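You operate a simulated robot arm through the tools that you are given. There is no shell and no other tool. Be economical: measure what you need, move in short steps, check, and stop when the job is done.

You run a simulated robot arm. Do the job below in one go: nothing can be reset, and whatever is moved stays where it is left.

## Task
Dab red paint over the panel of the green block.
Fine: leave the block in the block holder; put the red dauber back and close the red cover. Set down upright: red dauber. Where these are worked on the way, their far stop is far enough and under half their travel is too little: red cover. A coat counts when it lies all over at full strength: go over it till it gets no stronger.

Only the result counts: the job must be done as asked and must still hold three seconds after the hand-in. Knocking over, shifting, dropping, spilling or breaking anything else fails it. Lids that push on must go on centred and level and be pressed home; caps that screw on are set level and turned clockwise until they are tight.

## Robot
A 7-joint arm with a two-finger parallel gripper, fixed in place. Base frame: the origin is at the foot of the arm, x ahead of it, y to its left, z up; the work surface is at about z = 860. Readings come in mm, degrees, newtons and seconds.
With the tool pointing down near the work surface it reaches from about 240 to 680 mm from the base axis. Its first joint turns from -66.0 to 66.0 degrees. Payload 2.4 kg.
The TCP is the grasp point between the finger pads, 30 mm short of the fingertips. In the tool frame z runs along the fingers and y along their closing line. The gripper opens to 94 mm. The fingers are 28 mm wide and 10 mm thick; the gripper's body (50 by 96 mm) begins 55 mm behind the TCP.
Orientation is that of the tool frame in the base frame, as a unit quaternion [w, x, y, z]. With the fingers straight down and closing along the base's y, the tool's x points along the base's -x, its y along +y and its z along -z.

## Interface
- The arm moves only by the tool nudge_tool. Its argument "steps" is a list of rows, each a list of 2 entries, a list of its own where there are three numbers: the shift along the tool's x, y, z in mm, then the turn, a rotation vector about the tool's x, y, z in degrees. In form: [[[dx, dy, dz], [wx, wy, wz]], ...]. A call has 1 to 8 rows; each row is the pose to reach, as a shift and turn from the pose commanded when the call began, along the tool's axes at that moment. "grip" is the finger opening in mm, from 0 to 94, set as the call begins (left out, the last holds). Each row takes 0.2 s and may step no farther than 50 mm and 8.6 degrees from the row before; otherwise, or with a gripper value out of range, the whole call is refused. Where a pose cannot be reached the arm comes as near as it can. A force on the tool above 70 N (or 10 N above the force at the start of the call, whichever is more), or a blocked arm, ends the call early, and 0.2 s more pass. Each finger travels about 153 mm/s and halts on what it meets, pressing with about 27 N; the grip force reading is that of the motor and also rises with nothing between the fingers. The clock runs only during rows and for 0.2 s after the last one: add rows that repeat a pose to give the fingers time. It gives the time, the measured TCP pose, the force on the tool (base axes), the opening and the grip force at its end, in the units of the frame above (readings bear some noise), with the torque about the TCP (base axes, N m) and any sound that the robot's microphone picked up.
- Cameras (640 x 400 px; columns grow to the right, rows downward): "scene" is fixed at [41.3, 462, 1474.7]; the picture's right is [-0.71, -0.70, 0.00], its down [-0.31, 0.32, -0.90] and it looks along [0.63, -0.64, -0.44] (base axes); focal length 316 px, centre (320, 200). "wrist" rides on the gripper at [76, 14, -102] in the tool frame; the picture's right is [-0.18, 0.98, 0.00], its down [-0.75, -0.14, -0.64] and it looks along [-0.63, -0.12, 0.77] (tool axes); focal length 243 px, centre (320, 200). There is no depth. A picture from a camera that has moved, and an enlarged one, comes with that camera's place and axes in the base frame and with its lens. The place of the scene camera against the robot may be out by one fixed shift of up to 25 mm in any direction.
- get_image(camera): a new picture of that camera. It takes no simulated time.
- zoom(camera, box): a new picture of the part [left, top, right, bottom] of that camera's present view, enlarged. It takes no simulated time.
- close_job(): hands the job in; it is judged then, once.

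Work in short steps. Places have to be worked out from the pictures, the camera data and where the tool is seen: move nearer, look again, correct. Check each grasp and each placing, and mend what went wrong. You have 120 turns and 68 pictures in all, those below and enlarged ones among them. Open the gripper and draw the arm clear of the work before you hand the job in, unless the task says otherwise; then end with one line.

The tools are called after "Emit:" as name(argument=value, ...) on one line, values as JSON. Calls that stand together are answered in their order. nudge_tool: Moves the arm, as the interface text tells. Its arguments: {"type":"object","properties":{"steps":{"type":"array"},"grip":{"type":"number"}},"required":["steps"]} The other tools are called the same way: get_image (camera) takes a picture; zoom (camera, box) takes an enlarged picture of a part of a camera's view; close_job () hands the job in.

At the start:

```text
clock: 0.0
eef_pos: [424.0, 10.4, 1248.8]
ee_rot: [0.0, 0.0, 1.0, 0.001]
ft_force: [-0.2, -0.2, -0.3]
ft_torque: [-0.03, 0.01, 0.0]
grip_width: 93.8
gripper_force: 0.1
```

scene: 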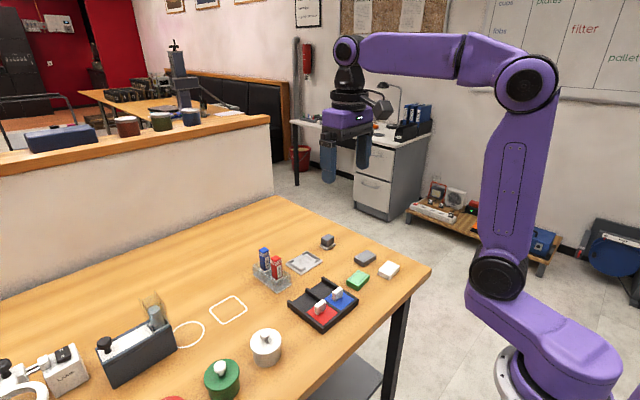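
wrist: 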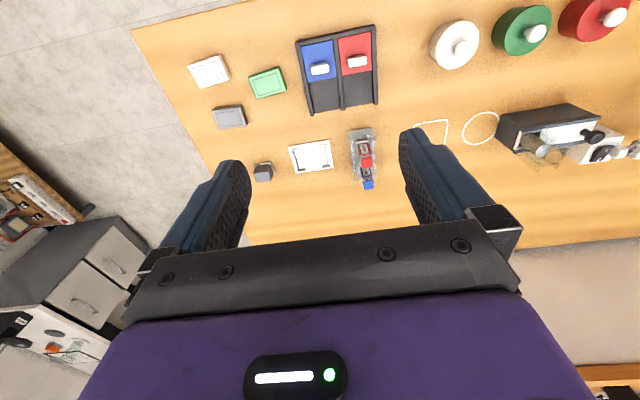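

I zoom in on the work area to identify the parts: the paint tray with its covers, the daubers, the blocks and the block holder.

Emit:
zoom(camera="scene", box=[230, 210, 430, 335])

Emit:
zoom(camera="wrist", box=[170, 10, 410, 200])

```text
3.20 times, centred on (330, 272) of scene
camera zoom: at [41.3, 462.0, 1474.7], right [-0.71, -0.7, 0.0], down [-0.31, 0.32, -0.9], along [0.63, -0.64, -0.44], focal length 1010 px, centre (288, -32)
```

zoom: 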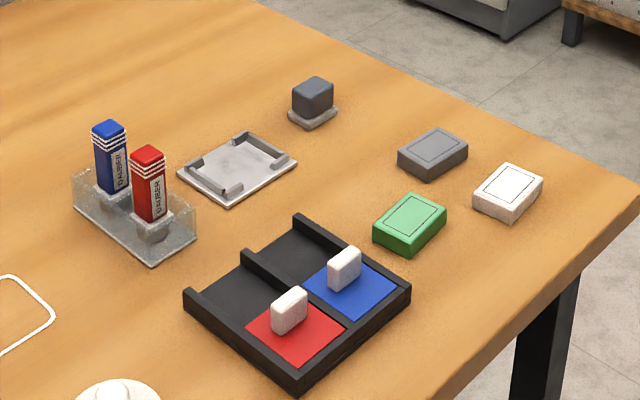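

```text
2.11 times, centred on (290, 105) of wrist
camera zoom: at [347.6, 26.1, 1350.2], right [0.18, 0.98, 0.0], down [0.75, -0.14, 0.64], along [0.63, -0.12, -0.77], focal length 511 px, centre (383, 400)
```

zoom: 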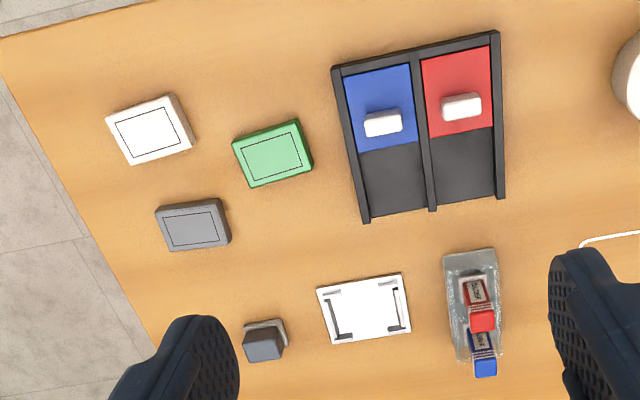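

The tray's covers slide along x, the daubers stand in the clear rack, and the holder is the grey plate at about (614,-44). The green block is near (446,-88). I lower the arm towards the tray and block for a closer look.

Emit:
nudge_tool(steps=[[[19, -12, 42], [0, 0, 0]], [[37, -25, 84], [0, 0, 0]], [[56, -37, 126], [0, 0, 0]], [[74, -50, 169], [0, 0, 0]], [[74, -50, 169], [0, 0, 0]]])

Emit:
get_image(camera="wrist")

```text
clock: 1.2
eef_pos: [349.5, -39.8, 1079.4]
ee_rot: [0.0, 0.001, 1.0, 0.0]
ft_force: [0.1, -0.1, 0.0]
ft_torque: [0.01, 0.01, -0.02]
grip_width: 94.3
gripper_force: 0.0
```

```text
63 pictures are left
camera wrist: at [273.9, -25.2, 1181.5], right [0.18, 0.98, 0.0], down [0.75, -0.14, 0.64], along [0.63, -0.12, -0.77], focal length 243 px, centre (320, 200)
```

wrist: 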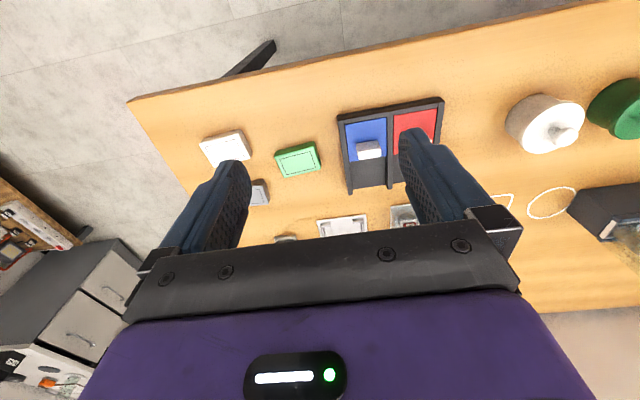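

I enlarge the block and tray from here.

Emit:
zoom(camera="wrist", box=[250, 90, 450, 215])

```text
3.20 times, centred on (350, 152) of wrist
camera zoom: at [273.9, -25.2, 1181.5], right [0.18, 0.98, 0.0], down [0.75, -0.14, 0.64], along [0.63, -0.12, -0.77], focal length 776 px, centre (224, 352)
```

zoom: 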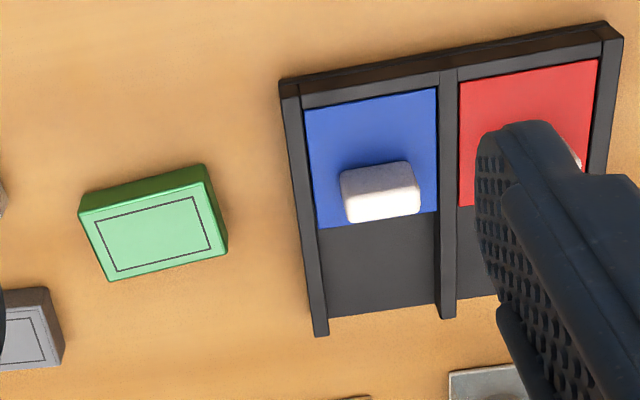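

The block's top centre is about (446,-89), roughly 58 along y by 37 along x, nearly axis-aligned. Next I look at the holder and rack from nearer.

Emit:
nudge_tool(steps=[[[-40, 5, 0], [0, 0, 0]], [[-80, 10, 5], [0, 0, 0]], [[-120, 15, 10], [0, 0, 0]], [[-150, 20, 20], [0, 0, 0]], [[-150, 20, 20], [0, 0, 0]]])

Emit:
zoom(camera="wrist", box=[210, 60, 450, 230])

```text
clock: 2.4
eef_pos: [499.7, -19.6, 1058.3]
ee_rot: [0.0, 0.0, 1.0, -0.001]
ft_force: [0.6, 0.0, -0.9]
ft_torque: [0.0, 0.07, -0.02]
grip_width: 93.8
gripper_force: 0.0
```

```text
2.35 times, centred on (330, 145) of wrist
camera zoom: at [423.6, -4.1, 1161.1], right [0.18, 0.98, 0.0], down [0.75, -0.14, 0.64], along [0.63, -0.12, -0.77], focal length 571 px, centre (296, 329)
```

zoom: 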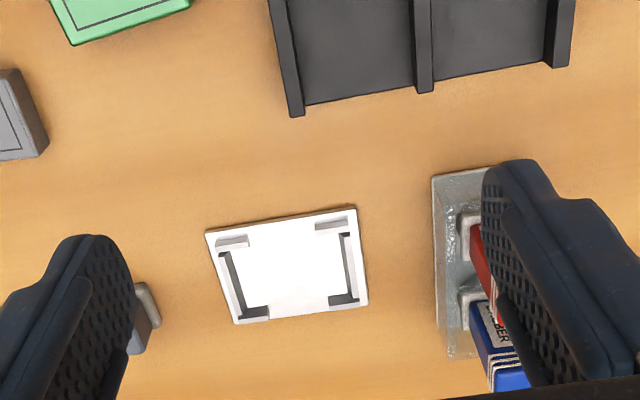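

The holder's walls stand on the ±y sides, with corner tabs and an open middle on the ±x sides, so the block must be gripped along x. The holder centre is about (619,-45). I turn the tool -90° about its z (camera on the -y side) while moving over the block.

Emit:
nudge_tool(steps=[[[7, -9, 5], [0, 0, -8.5]], [[14, -18, 10], [0, 0, -17]], [[21, -27, 15], [0, 0, -25.5]], [[28, -36, 20], [0, 0, -34]], [[35, -45, 25], [0, 0, -42.5]], [[42, -54, 30], [0, 0, -51]], [[49, -63, 35], [0, 0, -59.5]], [[54, -69, 40], [0, 0, -68]]])

Emit:
nudge_tool(steps=[[[0, 0, 0], [0, 0, -8]], [[0, 0, 0], [0, 0, -16]], [[0, 0, 0], [0, 0, -22]], [[0, 0, 0], [0, 0, -22]]])

Emit:
get_image(camera="wrist")

```text
clock: 4.2
eef_pos: [443.9, -88.8, 1018.5]
ee_rot: [0.0, -0.561, 0.828, 0.0]
ft_force: [-0.6, -0.2, -0.2]
ft_torque: [0.0, -0.01, 0.02]
grip_width: 93.9
gripper_force: 0.0
```

```text
clock: 5.2
eef_pos: [444.8, -87.1, 1019.5]
ee_rot: [0.0, 0.708, -0.706, 0.0]
ft_force: [0.3, 0.7, -0.2]
ft_torque: [-0.01, -0.02, 0.0]
grip_width: 94.0
gripper_force: 0.1
```

```text
60 pictures are left
camera wrist: at [431.4, -163.7, 1121.1], right [-0.98, 0.18, 0.0], down [0.14, 0.75, 0.64], along [0.12, 0.63, -0.77], focal length 243 px, centre (320, 200)
```

wrist: 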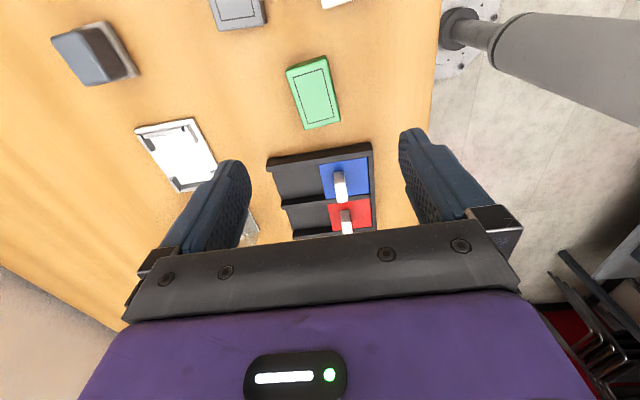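

Orientation reached: tool x = base -y, tool y = base -x. I enlarge the block to refine its position and angle.

Emit:
zoom(camera="wrist", box=[260, 40, 370, 140])

```text
4.00 times, centred on (315, 90) of wrist
camera zoom: at [431.4, -163.7, 1121.1], right [-0.98, 0.18, 0.0], down [0.14, 0.75, 0.64], along [0.12, 0.63, -0.77], focal length 970 px, centre (340, 640)
```

zoom: 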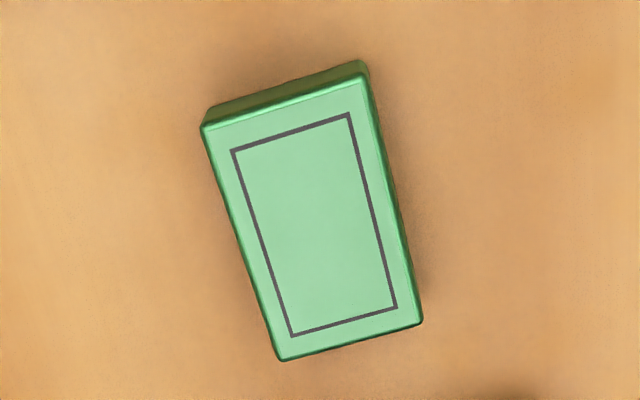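

Two-view triangulation puts the block's centre at about (450,-91) with its top at z≈874 and about 4.5° of yaw. I match that yaw and come down above it.

Emit:
nudge_tool(steps=[[[1, -2, 30], [0, 0, -2]], [[2, -4.3, 60], [0, 0, -4.5]], [[2.1, -4.3, 85], [0, 0, -4.5]], [[2.1, -4.3, 85], [0, 0, -4.5]]], grip=70)

Emit:
get_image(camera="wrist")

Emit:
zoom(camera="scene", box=[270, 200, 430, 300])

```text
clock: 6.2
eef_pos: [449.4, -88.8, 932.3]
ee_rot: [0.0, 0.735, -0.679, 0.0]
ft_force: [0.6, -0.6, 0.4]
ft_torque: [-0.01, 0.02, -0.01]
grip_width: 70.0
gripper_force: 0.1
```

```text
58 pictures are left
camera wrist: at [441.9, -166.0, 1034.8], right [-0.99, 0.11, 0.0], down [0.08, 0.76, 0.64], along [0.07, 0.64, -0.77], focal length 243 px, centre (320, 200)
```

wrist: 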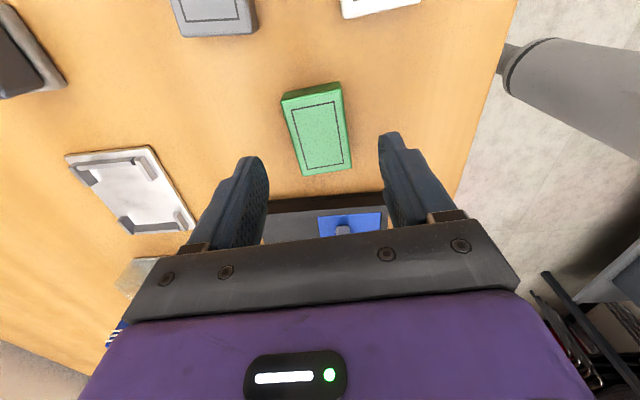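

```text
4.00 times, centred on (350, 250) of scene
camera zoom: at [41.3, 462.0, 1474.7], right [-0.71, -0.7, 0.0], down [-0.31, 0.32, -0.9], along [0.63, -0.64, -0.44], focal length 1262 px, centre (200, 0)
```

zoom: 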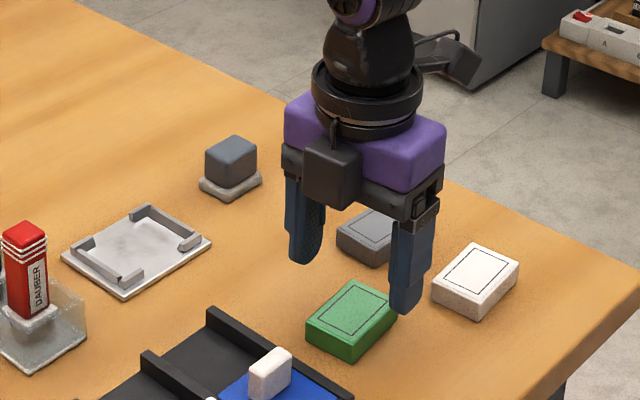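

Both views agree that the block is centred under the gripper. I descend so the tips are about 4 mm off the table, then close.

Emit:
nudge_tool(steps=[[[0.8, 0, 20], [0, 0, 0]], [[0.8, 0, 38.5], [0, 0, 0]], [[0.8, 0, 38.5], [0, 0, 0]]])

Emit:
nudge_tool(steps=[[[0, 0, 0], [0, 0, 0]], [[0, 0, 0], [0, 0, 0]], [[0, 0, 0], [0, 0, 0]]], grip=20)

Emit:
get_image(camera="wrist")

```text
clock: 7.0
eef_pos: [449.2, -89.0, 896.1]
ee_rot: [0.0, 0.735, -0.678, 0.0]
ft_force: [-0.3, 1.0, -0.6]
ft_torque: [0.02, 0.03, -0.03]
grip_width: 70.0
gripper_force: 0.0
```

```text
clock: 7.8
eef_pos: [450.9, -90.9, 896.0]
ee_rot: [0.0, 0.735, -0.678, 0.001]
ft_force: [0.0, -1.0, -0.9]
ft_torque: [0.01, 0.0, -0.01]
grip_width: 39.5
gripper_force: 27.4
```

```text
56 pictures are left
camera wrist: at [442.4, -166.7, 998.2], right [-0.99, 0.11, 0.0], down [0.08, 0.76, 0.64], along [0.07, 0.64, -0.77], focal length 243 px, centre (320, 200)
```

wrist: 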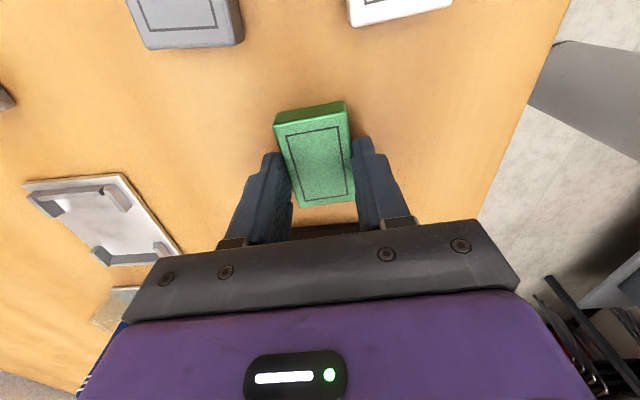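

Grasp holds at 39.5 mm. I lift 45 mm and carry the block above the holder, turning back 4.5°.

Emit:
nudge_tool(steps=[[[0, 0, -45], [0, 0, 0]], [[-8, -43, -45], [0, 0, 1]], [[-16, -86, -45], [0, 0, 2]], [[-24, -129, -45], [0, 0, 4]], [[-32.6, -172, -45], [0, 0, 4.5]], [[-32.6, -172, -45], [0, 0, 4.5]], [[-32.6, -172, -45], [0, 0, 4.5]]])

Emit:
get_image(camera="wrist")

Emit:
zoom(camera="scene", box=[260, 200, 380, 290])

```text
clock: 9.4
eef_pos: [620.6, -44.7, 940.9]
ee_rot: [0.0, 0.707, -0.707, 0.0]
ft_force: [-0.2, -0.2, -0.3]
ft_torque: [-0.01, 0.03, 0.0]
grip_width: 39.4
gripper_force: 27.1
```

```text
55 pictures are left
camera wrist: at [606.4, -119.9, 1041.6], right [-0.98, 0.18, 0.0], down [0.14, 0.75, 0.64], along [0.12, 0.63, -0.77], focal length 243 px, centre (320, 200)
```

wrist: 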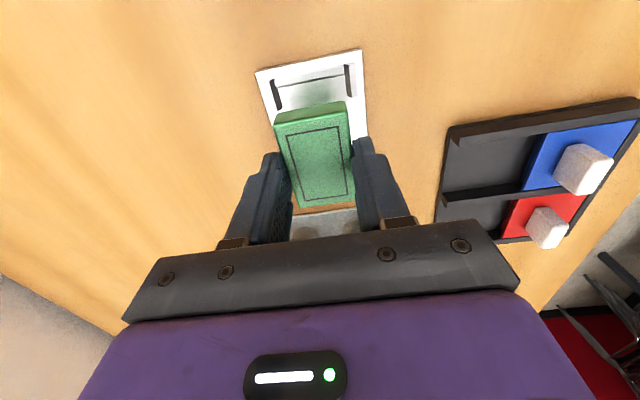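

```text
4.44 times, centred on (320, 245) of scene
camera zoom: at [41.3, 462.0, 1474.7], right [-0.71, -0.7, 0.0], down [-0.31, 0.32, -0.9], along [0.63, -0.64, -0.44], focal length 1402 px, centre (320, 0)
```

zoom: 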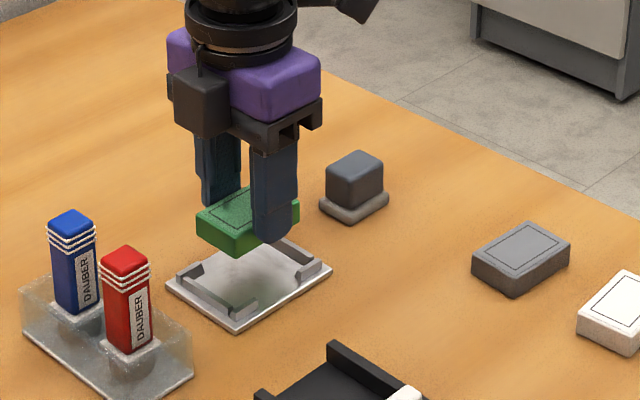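

I enlarge the wrist view to measure the block against the holder.

Emit:
zoom(camera="wrist", box=[240, 40, 400, 220])

```text
2.22 times, centred on (320, 130) of wrist
camera zoom: at [606.4, -119.9, 1041.6], right [-0.98, 0.18, 0.0], down [0.14, 0.75, 0.64], along [0.12, 0.63, -0.77], focal length 539 px, centre (320, 356)
```

zoom: 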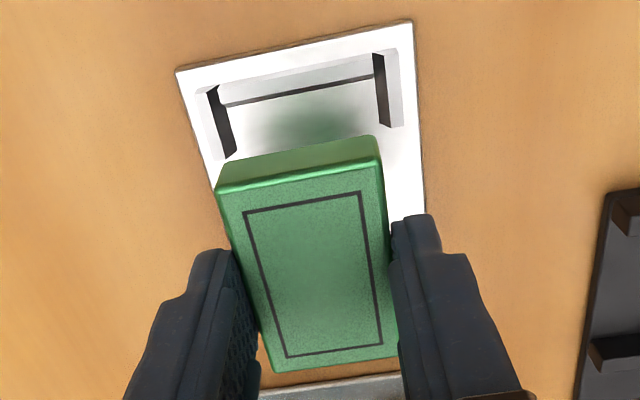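

The block is square in the grip and the holder offset is under 1.5 mm. I correct that and lower to just above the plate.

Emit:
nudge_tool(steps=[[[1.2, 0.5, 0], [0, 0, 0]], [[1.2, 0.5, 20], [0, 0, 0]], [[1.2, 0.5, 34], [0, 0, 0]], [[1.2, 0.5, 37], [0, 0, 0]], [[1.2, 0.5, 39], [0, 0, 0]], [[1.2, 0.5, 39], [0, 0, 0]]])

Emit:
get_image(camera="wrist")

Emit:
zoom(camera="scene", box=[270, 220, 370, 290])

```text
clock: 10.8
eef_pos: [618.0, -45.4, 902.3]
ee_rot: [-0.001, 0.707, -0.707, 0.0]
ft_force: [-0.4, -0.3, -0.7]
ft_torque: [-0.01, 0.0, -0.01]
grip_width: 39.1
gripper_force: 27.0
```

```text
52 pictures are left
camera wrist: at [605.0, -121.4, 1003.6], right [-0.98, 0.18, 0.0], down [0.14, 0.75, 0.64], along [0.12, 0.63, -0.77], focal length 243 px, centre (320, 200)
```

wrist: 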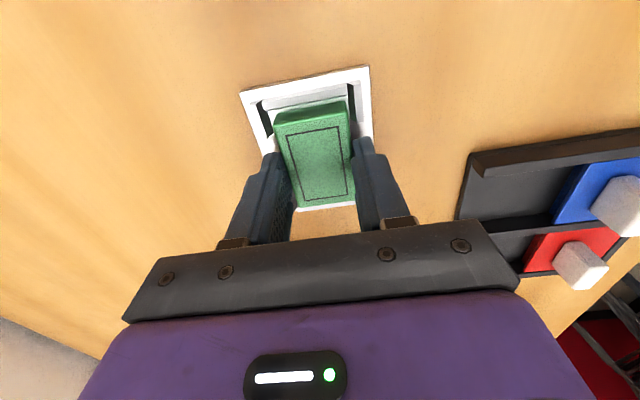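

```text
5.71 times, centred on (320, 255) of scene
camera zoom: at [41.3, 462.0, 1474.7], right [-0.71, -0.7, 0.0], down [-0.31, 0.32, -0.9], along [0.63, -0.64, -0.44], focal length 1803 px, centre (320, -114)
```

zoom: 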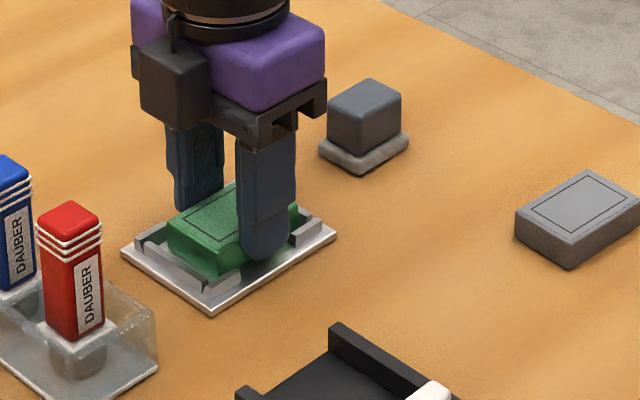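

The block is centred between the tabs. I lower in 1 mm steps, watching the force for contact.

Emit:
nudge_tool(steps=[[[0, 0, 1], [0, 0, 0]], [[0, 0, 2], [0, 0, 0]], [[0, 0, 2], [0, 0, 0]]])

Emit:
nudge_tool(steps=[[[0, 0, 1], [0, 0, 0]], [[0, 0, 1.5], [0, 0, 0]], [[0, 0, 1.5], [0, 0, 0]]])

```text
clock: 11.6
eef_pos: [618.4, -44.6, 901.3]
ee_rot: [0.001, -0.706, 0.708, 0.0]
ft_force: [-1.0, -0.9, 18.1]
ft_torque: [-0.07, 0.25, 0.09]
grip_width: 39.4
gripper_force: 26.9
```

```text
clock: 12.4
eef_pos: [619.2, -46.0, 900.1]
ee_rot: [-0.001, 0.707, -0.707, 0.002]
ft_force: [0.3, -2.0, 27.4]
ft_torque: [-0.02, 0.05, -0.01]
grip_width: 39.5
gripper_force: 27.1
```

Contact at about plate height, so the block is seated. I release and rise.

Emit:
nudge_tool(steps=[[[0, 0, -1.5], [0, 0, 0]], [[0, 0, -1.5], [0, 0, 0]], [[0, 0, -1.5], [0, 0, 0]]], grip=62)

Emit:
nudge_tool(steps=[[[0, 0, -40], [0, 0, 0]], [[0, 0, -80], [0, 0, 0]], [[0, 0, -120], [0, 0, 0]], [[0, 0, -120], [0, 0, 0]]])

Emit:
zoom(camera="wrist", box=[240, 40, 440, 200])

Emit:
zoom(camera="scene", box=[240, 225, 390, 335])

```text
clock: 13.2
eef_pos: [618.3, -45.5, 900.3]
ee_rot: [-0.001, 0.707, -0.707, 0.001]
ft_force: [0.4, 0.3, -0.2]
ft_torque: [-0.02, 0.0, -0.02]
grip_width: 62.1
gripper_force: 0.0
```

```text
clock: 14.2
eef_pos: [620.4, -43.5, 1019.1]
ee_rot: [0.001, 0.707, -0.707, 0.0]
ft_force: [0.5, -0.1, 0.2]
ft_torque: [-0.01, 0.02, 0.01]
grip_width: 61.9
gripper_force: 0.1
```

```text
2.50 times, centred on (340, 120) of wrist
camera zoom: at [605.8, -119.8, 1121.8], right [-0.98, 0.18, 0.0], down [0.14, 0.75, 0.64], along [0.12, 0.63, -0.77], focal length 606 px, centre (270, 400)
```

zoom: 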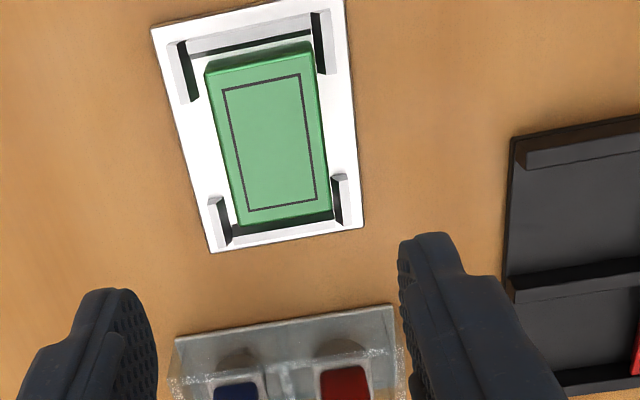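

```text
3.64 times, centred on (315, 280) of scene
camera zoom: at [41.3, 462.0, 1474.7], right [-0.71, -0.7, 0.0], down [-0.31, 0.32, -0.9], along [0.63, -0.64, -0.44], focal length 1148 px, centre (338, -91)
```

zoom: 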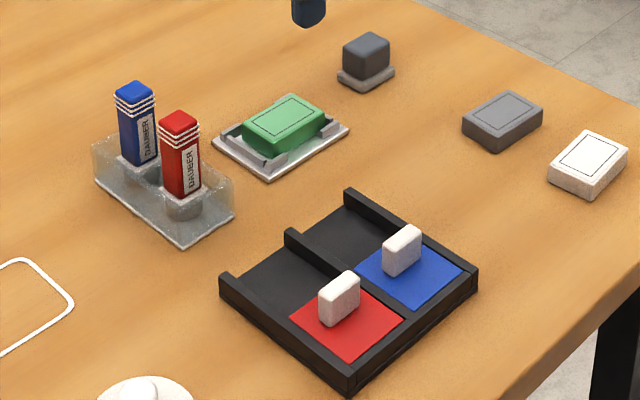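

The block sits correctly in the holder. Now I move over the red cover's knob, near (438,71), staying high.

Emit:
nudge_tool(steps=[[[-23, 36, 0], [0, 0, 0]], [[-46, 72, 0], [0, 0, 0]], [[-70, 108, 0], [0, 0, 0]], [[-94, 145, 0], [0, 0, 0]], [[-117, 181, 0], [0, 0, 0]], [[-117, 181, 0], [0, 0, 0]]])

Emit:
zoom(camera="wrist", box=[220, 0, 440, 160])

```text
clock: 15.6
eef_pos: [437.7, 72.2, 1021.1]
ee_rot: [0.0, -0.707, 0.707, 0.001]
ft_force: [0.1, -0.3, -0.1]
ft_torque: [0.02, -0.02, -0.02]
grip_width: 62.2
gripper_force: 0.1
```

```text
2.50 times, centred on (330, 80) of wrist
camera zoom: at [424.5, -3.7, 1123.6], right [-0.98, 0.18, 0.0], down [0.14, 0.75, 0.64], along [0.12, 0.63, -0.77], focal length 606 px, centre (295, 500)
```

zoom: 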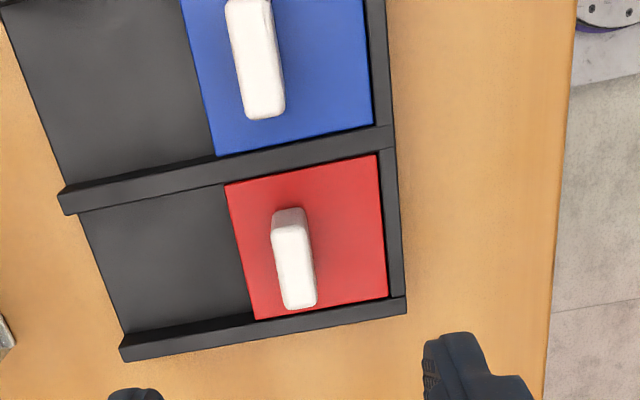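

The knob is centred at about (438,71), top z≈890, thin along x. I narrow the fingers to 40 mm and descend around it.

Emit:
nudge_tool(steps=[[[0, 0, 40], [0, 0, 0]], [[0, 0, 80], [0, 0, 0]], [[0, 0, 95], [0, 0, 0]], [[0, 0, 95], [0, 0, 0]]], grip=40)

Emit:
get_image(camera="wrist")

Emit:
zoom(camera="scene", box=[260, 240, 400, 340])

```text
clock: 16.6
eef_pos: [438.3, 71.3, 926.2]
ee_rot: [0.0, -0.707, 0.708, -0.001]
ft_force: [-0.1, 0.0, -1.2]
ft_torque: [0.02, 0.01, 0.0]
grip_width: 40.2
gripper_force: 0.0
```

```text
47 pictures are left
camera wrist: at [424.5, -4.6, 1028.4], right [-0.98, 0.18, 0.0], down [0.14, 0.75, 0.64], along [0.12, 0.63, -0.77], focal length 243 px, centre (320, 200)
```

wrist: 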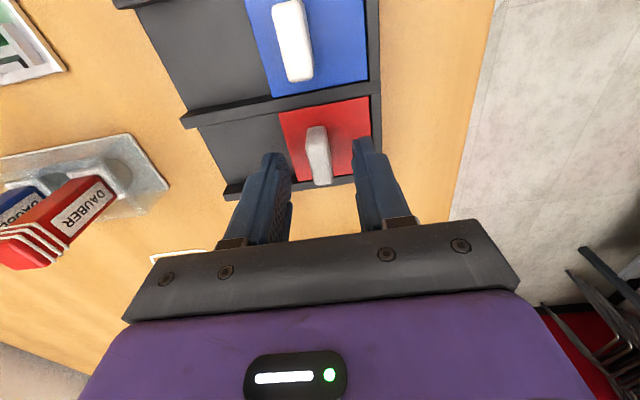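

```text
4.00 times, centred on (330, 290) of scene
camera zoom: at [41.3, 462.0, 1474.7], right [-0.71, -0.7, 0.0], down [-0.31, 0.32, -0.9], along [0.63, -0.64, -0.44], focal length 1262 px, centre (280, -160)
```

zoom: 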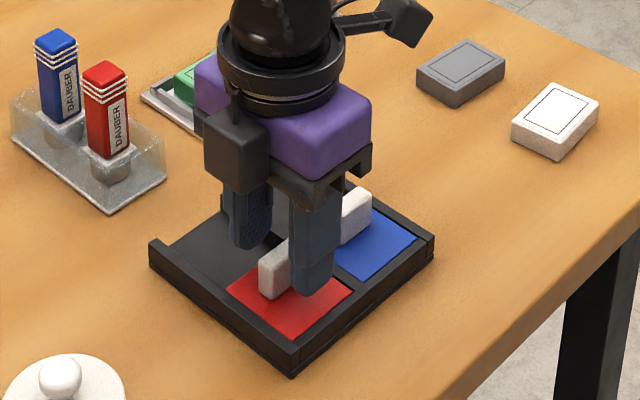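

The knob lies between the fingers. I go down 16 mm more and close.

Emit:
nudge_tool(steps=[[[0, 0, 8], [0, 0, 0]], [[0, 0, 16], [0, 0, 0]], [[0, 0, 16], [0, 0, 0]]])

Emit:
nudge_tool(steps=[[[0, 0, 0], [0, 0, 0]], [[0, 0, 0], [0, 0, 0]]], grip=3)

```text
clock: 17.4
eef_pos: [437.9, 73.0, 910.8]
ee_rot: [0.0, -0.707, 0.707, 0.0]
ft_force: [-0.9, -1.3, 5.2]
ft_torque: [-0.04, 0.1, 0.06]
grip_width: 40.4
gripper_force: 0.0
```

```text
clock: 18.0
eef_pos: [438.8, 72.4, 909.7]
ee_rot: [-0.001, 0.708, -0.706, 0.001]
ft_force: [-0.8, -0.6, 27.2]
ft_torque: [-0.09, -0.11, -0.04]
grip_width: 12.5
gripper_force: 45.3
```

The tips are touching the cover (27 N down), so I raise 1.5 mm, then slide towards +x.

Emit:
nudge_tool(steps=[[[0, 0, -1.5], [0, 0, 0]], [[0, -10, -1.5], [0, 0, 0]], [[0, -20, -1.5], [0, 0, 0]], [[0, -30, -1.5], [0, 0, 0]], [[0, -40, -1.5], [0, 0, 0]], [[0, -48, -1.5], [0, 0, 0]], [[0, -48, -1.5], [0, 0, 0]]])

Emit:
get_image(camera="wrist")

```text
clock: 19.6
eef_pos: [485.8, 71.9, 910.2]
ee_rot: [-0.001, 0.707, -0.707, 0.0]
ft_force: [-0.3, 4.4, 23.6]
ft_torque: [0.0, 0.23, -0.1]
grip_width: 12.0
gripper_force: 45.6
```

```text
45 pictures are left
camera wrist: at [472.2, -3.9, 1012.7], right [-0.98, 0.18, 0.0], down [0.14, 0.75, 0.64], along [0.12, 0.63, -0.77], focal length 243 px, centre (320, 200)
```

wrist: 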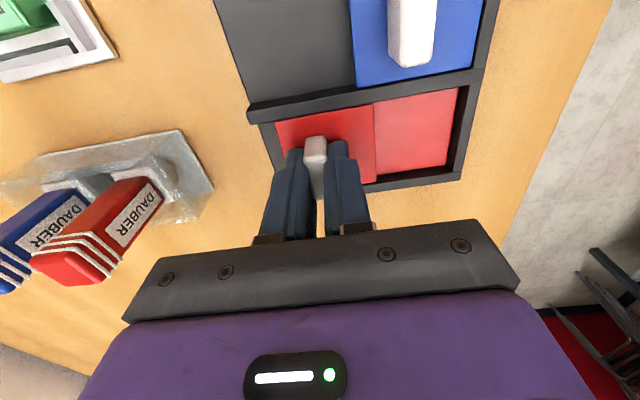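

The red pad is exposed beneath. I keep sliding gently to the far stop.

Emit:
nudge_tool(steps=[[[0, -3, -0.5], [0, 0, 0]], [[0, -6, -0.5], [0, 0, 0]], [[0, -9, -0.5], [0, 0, 0]], [[0, -12, -0.5], [0, 0, 0]], [[0, -12, -0.5], [0, 0, 0]]])

Emit:
get_image(camera="wrist")

```text
clock: 20.8
eef_pos: [496.1, 71.6, 910.7]
ee_rot: [0.001, 0.707, -0.707, -0.001]
ft_force: [-4.4, -1.2, 14.3]
ft_torque: [0.1, -0.12, -0.03]
grip_width: 12.0
gripper_force: 44.9
```

```text
44 pictures are left
camera wrist: at [483.1, -3.8, 1012.8], right [-0.98, 0.18, 0.0], down [0.14, 0.75, 0.64], along [0.12, 0.63, -0.77], focal length 243 px, centre (320, 200)
```

wrist: 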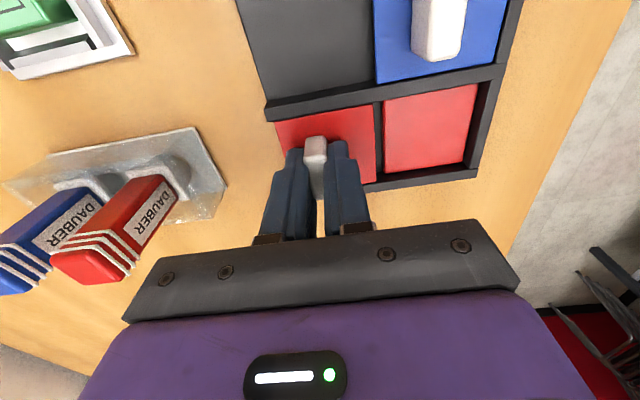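

The cover is at its far stop with the pad fully clear. I release and rise straight up, then look at the pad and rack.

Emit:
nudge_tool(steps=[[[0, 2, -0.5], [0, 0, 0]], [[0, 2, -0.5], [0, 0, 0]]], grip=34)

Emit:
nudge_tool(steps=[[[0, 0, -40], [0, 0, 0]], [[0, 0, -80], [0, 0, 0]], [[0, 0, -120], [0, 0, 0]], [[0, 0, -140], [0, 0, 0]], [[0, 0, -140], [0, 0, 0]]])

Emit:
get_image(camera="wrist")

Emit:
zoom(camera="scene", box=[240, 235, 300, 295])

```text
clock: 21.4
eef_pos: [495.3, 72.4, 910.9]
ee_rot: [0.0, -0.707, 0.707, 0.0]
ft_force: [-0.4, -0.8, 0.0]
ft_torque: [-0.02, 0.0, -0.04]
grip_width: 34.1
gripper_force: 0.1
```

```text
clock: 22.6
eef_pos: [495.1, 71.4, 1050.2]
ee_rot: [-0.001, 0.708, -0.707, 0.001]
ft_force: [0.1, 0.1, -0.2]
ft_torque: [0.0, 0.03, -0.03]
grip_width: 33.7
gripper_force: 0.1
```

```text
43 pictures are left
camera wrist: at [481.5, -5.2, 1152.9], right [-0.98, 0.18, 0.0], down [0.14, 0.75, 0.64], along [0.12, 0.63, -0.77], focal length 243 px, centre (320, 200)
```

wrist: 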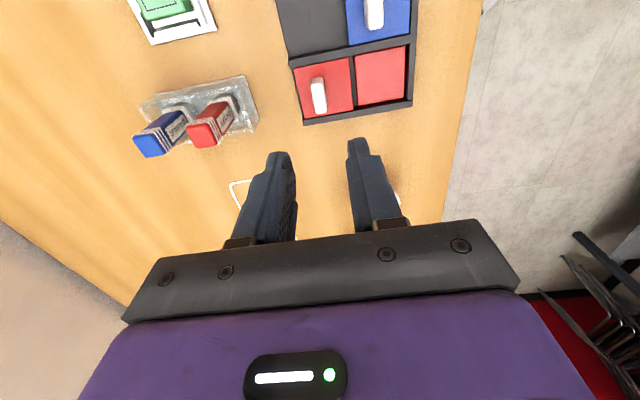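

```text
6.67 times, centred on (270, 265) of scene
camera zoom: at [41.3, 462.0, 1474.7], right [-0.71, -0.7, 0.0], down [-0.31, 0.32, -0.9], along [0.63, -0.64, -0.44], focal length 2104 px, centre (653, -233)
```

zoom: 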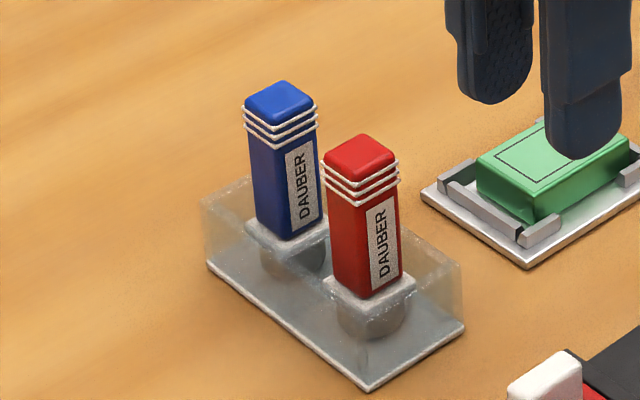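

Next is the red dauber, gripped along y to stay clear of the blue one. I turn the tool back +90° and view the rack from the -x side.

Emit:
nudge_tool(steps=[[[0, -6, -10], [0, 0, 8.5]], [[0, -12, -20], [0, 0, 17]], [[0, -18, -30], [0, 0, 25.5]], [[0, -24, -30], [0, 0, 34]], [[0, -30, -30], [0, 0, 42.5]], [[0, -36, -30], [0, 0, 51]], [[0, -42, -30], [0, 0, 59.5]], [[0, -45, -30], [0, 0, 68]]], grip=60)

Emit:
nudge_tool(steps=[[[0, 0, 0], [0, 0, 8]], [[0, 0, 0], [0, 0, 16]], [[0, 0, 0], [0, 0, 22]], [[0, 0, 0], [0, 0, 22]]])

Emit:
get_image(camera="wrist")

```text
clock: 24.4
eef_pos: [539.9, 71.7, 1081.5]
ee_rot: [0.0, -0.19, 0.982, 0.0]
ft_force: [-0.7, -0.3, 0.3]
ft_torque: [-0.03, -0.01, 0.03]
grip_width: 60.0
gripper_force: 0.0
```

```text
clock: 25.4
eef_pos: [538.9, 71.5, 1080.8]
ee_rot: [0.0, 0.0, 1.0, -0.001]
ft_force: [-1.2, -0.2, 0.1]
ft_torque: [0.03, 0.0, 0.01]
grip_width: 60.0
gripper_force: 0.1
```

```text
41 pictures are left
camera wrist: at [464.1, 86.1, 1182.8], right [0.19, 0.98, 0.0], down [0.75, -0.14, 0.64], along [0.63, -0.12, -0.77], focal length 243 px, centre (320, 200)
```

wrist: 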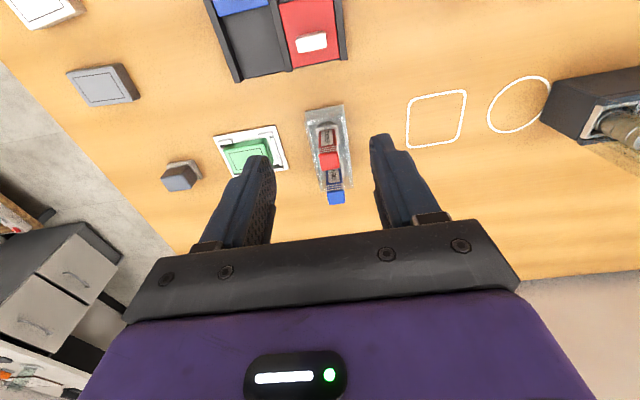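

Emit:
zoom(camera="wrist", box=[280, 90, 380, 220])

```text
3.08 times, centred on (330, 155) of wrist
camera zoom: at [464.1, 86.1, 1182.8], right [0.19, 0.98, 0.0], down [0.75, -0.14, 0.64], along [0.63, -0.12, -0.77], focal length 746 px, centre (289, 338)
```

zoom: 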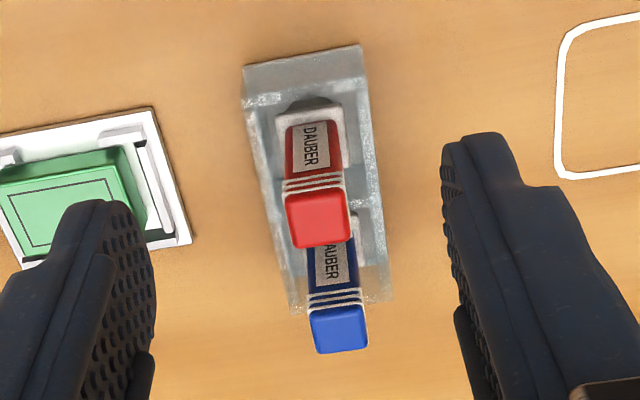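

The red dauber's body is centred at about (605,71), top at z≈943, 22 mm wide. I move above it with the tips just over its top and check.

Emit:
nudge_tool(steps=[[[-33, 0, 10], [0, 0, 0]], [[-65, 0, 30], [0, 0, 0]], [[-65, 0, 70], [0, 0, 0]], [[-65, 0, 94], [0, 0, 0]], [[-65, 0, 94], [0, 0, 0]]])

Emit:
get_image(camera="wrist")

Emit:
zoom(camera="scene", box=[230, 200, 330, 300])

```text
clock: 26.6
eef_pos: [605.3, 74.4, 987.0]
ee_rot: [0.0, 0.0, 1.0, 0.0]
ft_force: [0.2, 0.2, 0.2]
ft_torque: [0.01, -0.03, -0.01]
grip_width: 59.6
gripper_force: 0.1
```

```text
39 pictures are left
camera wrist: at [530.1, 87.8, 1088.7], right [0.18, 0.98, 0.0], down [0.75, -0.14, 0.64], along [0.63, -0.12, -0.77], focal length 243 px, centre (320, 200)
```

wrist: 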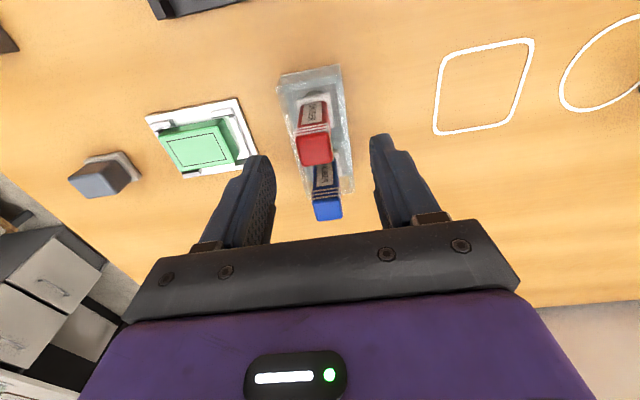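

```text
4.00 times, centred on (280, 250) of scene
camera zoom: at [41.3, 462.0, 1474.7], right [-0.71, -0.7, 0.0], down [-0.31, 0.32, -0.9], along [0.63, -0.64, -0.44], focal length 1262 px, centre (480, 0)
```

zoom: 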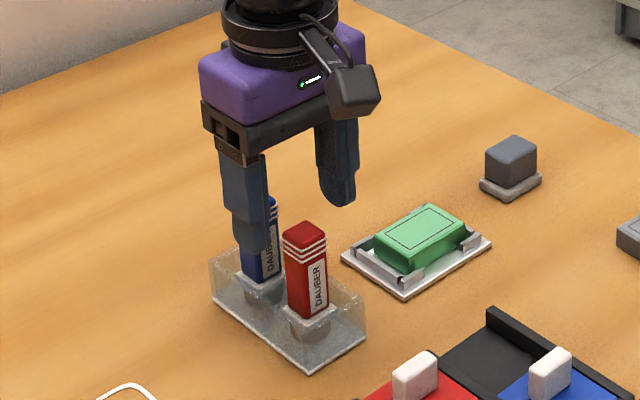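

The dauber sits about 2.5 mm to the -y side of the TCP. I correct that and descend around it to z≈928.

Emit:
nudge_tool(steps=[[[0, -2.5, 5], [0, 0, 0]], [[0, -2.5, 30], [0, 0, 0]], [[0, -2.5, 57], [0, 0, 0]], [[0, -2.5, 57], [0, 0, 0]]])

Emit:
get_image(camera="wrist")

Emit:
zoom(camera="scene", box=[230, 210, 330, 300])

```text
clock: 27.6
eef_pos: [605.0, 70.2, 929.4]
ee_rot: [0.0, 0.0, 1.0, 0.0]
ft_force: [-0.2, 0.7, 0.1]
ft_torque: [0.03, 0.04, -0.01]
grip_width: 60.0
gripper_force: 0.1
```

```text
37 pictures are left
camera wrist: at [529.0, 85.3, 1031.4], right [0.18, 0.98, 0.0], down [0.75, -0.14, 0.64], along [0.63, -0.12, -0.77], focal length 243 px, centre (320, 200)
```

wrist: 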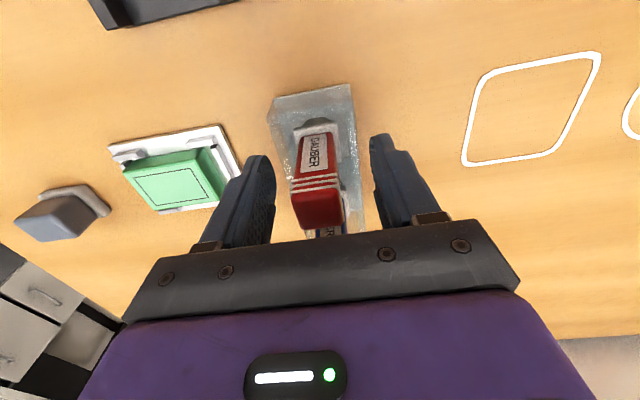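

```text
4.44 times, centred on (280, 255) of scene
camera zoom: at [41.3, 462.0, 1474.7], right [-0.71, -0.7, 0.0], down [-0.31, 0.32, -0.9], along [0.63, -0.64, -0.44], focal length 1402 px, centre (498, -44)
```

zoom: 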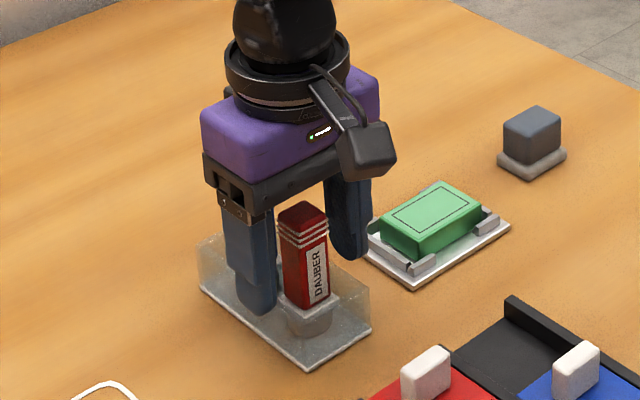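

The rack walls may reach about z≈895, so I raise 5 mm for clearance before closing on the dauber.

Emit:
nudge_tool(steps=[[[0, 0.5, -5], [0, 0, 0]], [[0, 0.5, -5], [0, 0, 0]]])

Emit:
nudge_tool(steps=[[[0, 0, 0], [0, 0, 0]], [[0, 0, 0], [0, 0, 0]], [[0, 0, 0], [0, 0, 0]]], grip=10)

Emit:
nudge_tool(steps=[[[0, 0, -10], [0, 0, 0]], [[0, 0, -20], [0, 0, 0]], [[0, 0, -20], [0, 0, 0]]])

Emit:
zoom(camera="scene", box=[230, 190, 330, 300])

```text
clock: 28.2
eef_pos: [604.6, 69.5, 934.1]
ee_rot: [0.0, 0.0, 1.0, 0.0]
ft_force: [0.2, 0.6, -0.1]
ft_torque: [0.02, 0.01, -0.02]
grip_width: 60.0
gripper_force: 0.0
```

```text
clock: 29.0
eef_pos: [604.4, 70.5, 935.2]
ee_rot: [0.0, 0.0, 1.0, 0.0]
ft_force: [0.4, -0.8, -0.6]
ft_torque: [0.01, 0.04, 0.01]
grip_width: 25.0
gripper_force: 26.9
```

```text
clock: 29.8
eef_pos: [604.4, 69.4, 954.8]
ee_rot: [0.0, 0.0, 1.0, 0.0]
ft_force: [0.4, -0.6, 0.4]
ft_torque: [0.04, 0.02, 0.03]
grip_width: 25.2
gripper_force: 26.7
```

```text
3.64 times, centred on (280, 245) of scene
camera zoom: at [41.3, 462.0, 1474.7], right [-0.71, -0.7, 0.0], down [-0.31, 0.32, -0.9], along [0.63, -0.64, -0.44], focal length 1148 px, centre (466, 36)
```

zoom: 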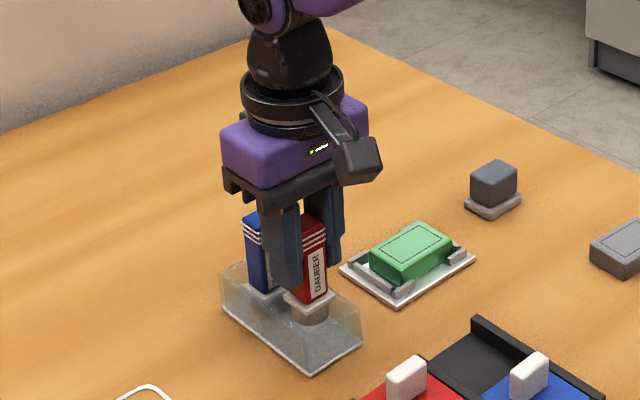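

The dauber is gripped (25 mm) and coming out; the grip pose was (604.6,70.3,934.6). I lift well clear and look at its foot.

Emit:
nudge_tool(steps=[[[0, 0, -35], [0, 0, 0]], [[0, 0, -70], [0, 0, 0]], [[0, 0, -70], [0, 0, 0]]])

Emit:
zoom(camera="scene", box=[230, 170, 330, 280])

Emit:
get_image(camera="wrist")

```text
clock: 30.6
eef_pos: [603.9, 70.5, 1024.6]
ee_rot: [0.0, 0.0, 1.0, 0.0]
ft_force: [0.3, 0.2, -0.5]
ft_torque: [0.0, -0.03, 0.03]
grip_width: 25.0
gripper_force: 27.5
```

```text
3.64 times, centred on (280, 225) of scene
camera zoom: at [41.3, 462.0, 1474.7], right [-0.71, -0.7, 0.0], down [-0.31, 0.32, -0.9], along [0.63, -0.64, -0.44], focal length 1148 px, centre (466, 109)
```

zoom: 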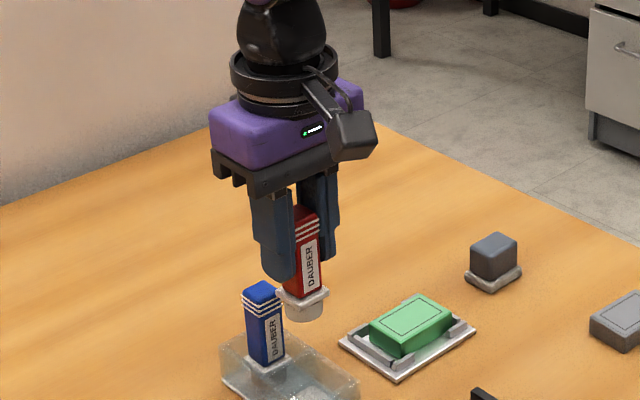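

```text
33 pictures are left
camera wrist: at [529.8, 84.2, 1126.7], right [0.18, 0.98, 0.0], down [0.75, -0.14, 0.64], along [0.63, -0.12, -0.77], focal length 243 px, centre (320, 200)
```

wrist: 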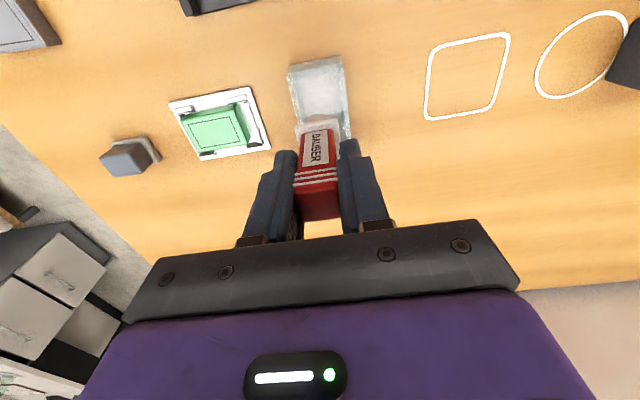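

The dauber has a round foot of about 26 mm, roughly 69 mm below the TCP. The pad centre is about (427.5,70), so I carry the dauber above it.

Emit:
nudge_tool(steps=[[[45, 0, 0], [0, 0, 0]], [[90, 0, 0], [0, 0, 0]], [[135, 0, 10], [0, 0, 0]], [[177, 0, 30], [0, 0, 0]], [[177, 0, 60], [0, 0, 0]], [[177, 0, 70], [0, 0, 0]], [[177, 0, 70], [0, 0, 0]]])

Emit:
zoom(camera="scene", box=[250, 210, 400, 340])

Emit:
get_image(camera="wrist")

```text
clock: 32.2
eef_pos: [426.6, 69.9, 954.8]
ee_rot: [0.001, 0.0, 1.0, -0.001]
ft_force: [-0.3, -0.2, 0.5]
ft_torque: [0.0, 0.02, -0.04]
grip_width: 25.1
gripper_force: 27.2
```

```text
3.08 times, centred on (325, 275) of scene
camera zoom: at [41.3, 462.0, 1474.7], right [-0.71, -0.7, 0.0], down [-0.31, 0.32, -0.9], along [0.63, -0.64, -0.44], focal length 971 px, centre (305, -31)
```

zoom: 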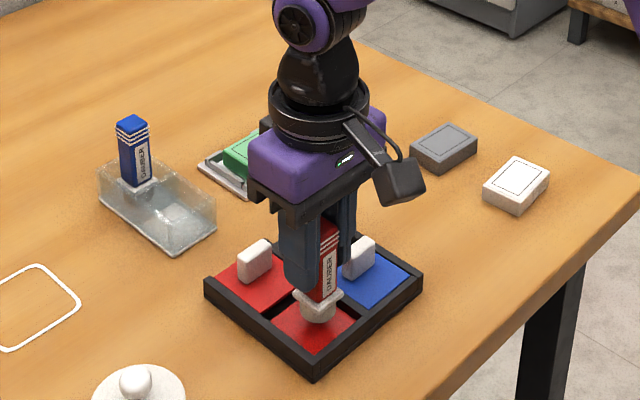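

```text
31 pictures are left
camera wrist: at [351.9, 83.6, 1057.2], right [0.18, 0.98, 0.0], down [0.75, -0.14, 0.64], along [0.63, -0.12, -0.77], focal length 243 px, centre (320, 200)
```

wrist: 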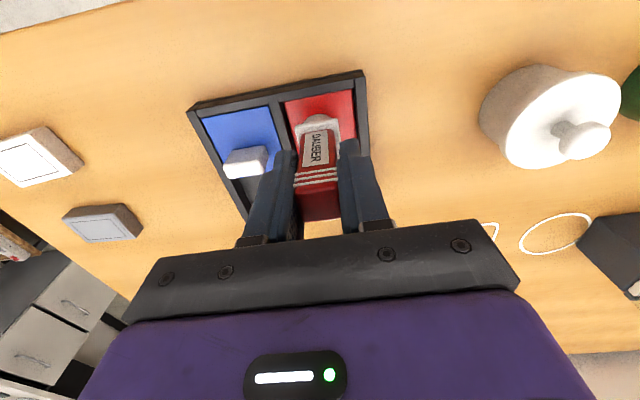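

The foot hangs over the middle of the pad. I lower in small steps until it touches.

Emit:
nudge_tool(steps=[[[0, 0, 6], [0, 0, 0]], [[0, 0, 10], [0, 0, 0]], [[0, 0, 13], [0, 0, 0]], [[0, 0, 15], [0, 0, 0]], [[0, 0, 15], [0, 0, 0]]])

```text
clock: 33.4
eef_pos: [428.6, 69.8, 940.8]
ee_rot: [0.001, 0.0, 1.0, 0.0]
ft_force: [-0.4, 1.1, 27.3]
ft_torque: [0.06, 0.04, -0.07]
grip_width: 25.3
gripper_force: 26.9
```

Contact at z≈941 with 27 N. I hold a moment, lift, and look at the foot.

Emit:
nudge_tool(steps=[[[0, 0, 0], [0, 0, 0]], [[0, 0, -1], [0, 0, 0]], [[0, 0, -20], [0, 0, 0]], [[0, 0, -60], [0, 0, 0]], [[0, 0, -60], [0, 0, 0]]])

Emit:
zoom(camera="scene", box=[280, 230, 370, 320])

```text
clock: 34.6
eef_pos: [426.9, 68.2, 1000.4]
ee_rot: [0.0, 0.001, 1.0, -0.001]
ft_force: [-0.4, 0.1, 0.0]
ft_torque: [0.04, 0.03, 0.0]
grip_width: 25.1
gripper_force: 27.3
```

```text
4.44 times, centred on (325, 275) of scene
camera zoom: at [41.3, 462.0, 1474.7], right [-0.71, -0.7, 0.0], down [-0.31, 0.32, -0.9], along [0.63, -0.64, -0.44], focal length 1402 px, centre (298, -133)
```

zoom: 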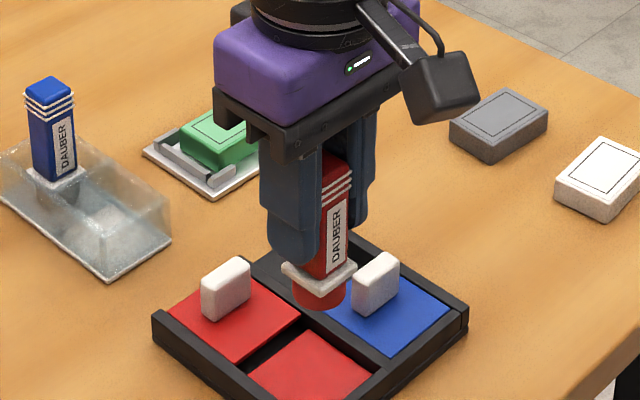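

The foot is now red. I carry it to above the block's panel centre (618.7,-45.5).

Emit:
nudge_tool(steps=[[[-40, -23, 0], [0, 0, 0]], [[-80, -46, 0], [0, 0, 0]], [[-120, -70, 0], [0, 0, 0]], [[-160, -95, 0], [0, 0, 0]], [[-191.5, -115, 0], [0, 0, 0]], [[-191.5, -115, 30], [0, 0, 0]], [[-191.5, -115, 30], [0, 0, 0]]])

Emit:
get_image(camera="wrist")

Emit:
zoom(camera="scene", box=[270, 190, 380, 290])

```text
clock: 36.2
eef_pos: [617.9, -45.8, 967.0]
ee_rot: [-0.001, 0.001, 1.0, 0.0]
ft_force: [-0.8, 0.2, -0.7]
ft_torque: [0.01, -0.01, 0.01]
grip_width: 24.9
gripper_force: 26.9
```

```text
29 pictures are left
camera wrist: at [542.8, -30.5, 1070.1], right [0.18, 0.98, 0.0], down [0.75, -0.14, 0.64], along [0.63, -0.12, -0.77], focal length 243 px, centre (320, 200)
```

wrist: 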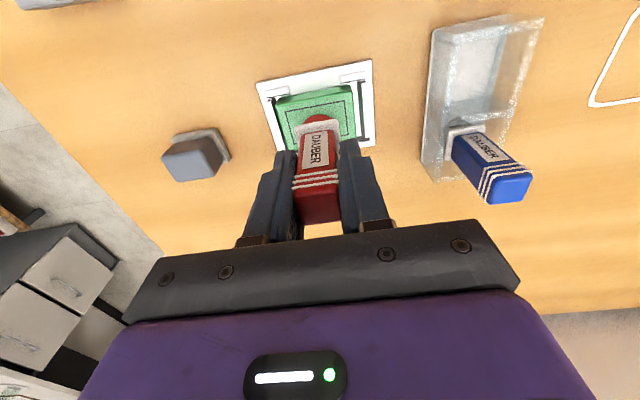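

```text
4.00 times, centred on (325, 240) of scene
camera zoom: at [41.3, 462.0, 1474.7], right [-0.71, -0.7, 0.0], down [-0.31, 0.32, -0.9], along [0.63, -0.64, -0.44], focal length 1262 px, centre (300, 40)
```

zoom: 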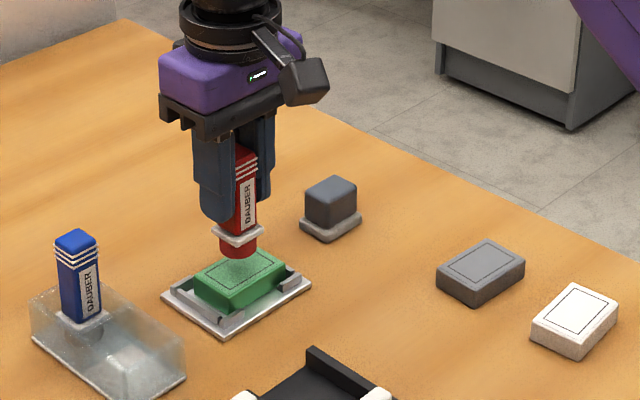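

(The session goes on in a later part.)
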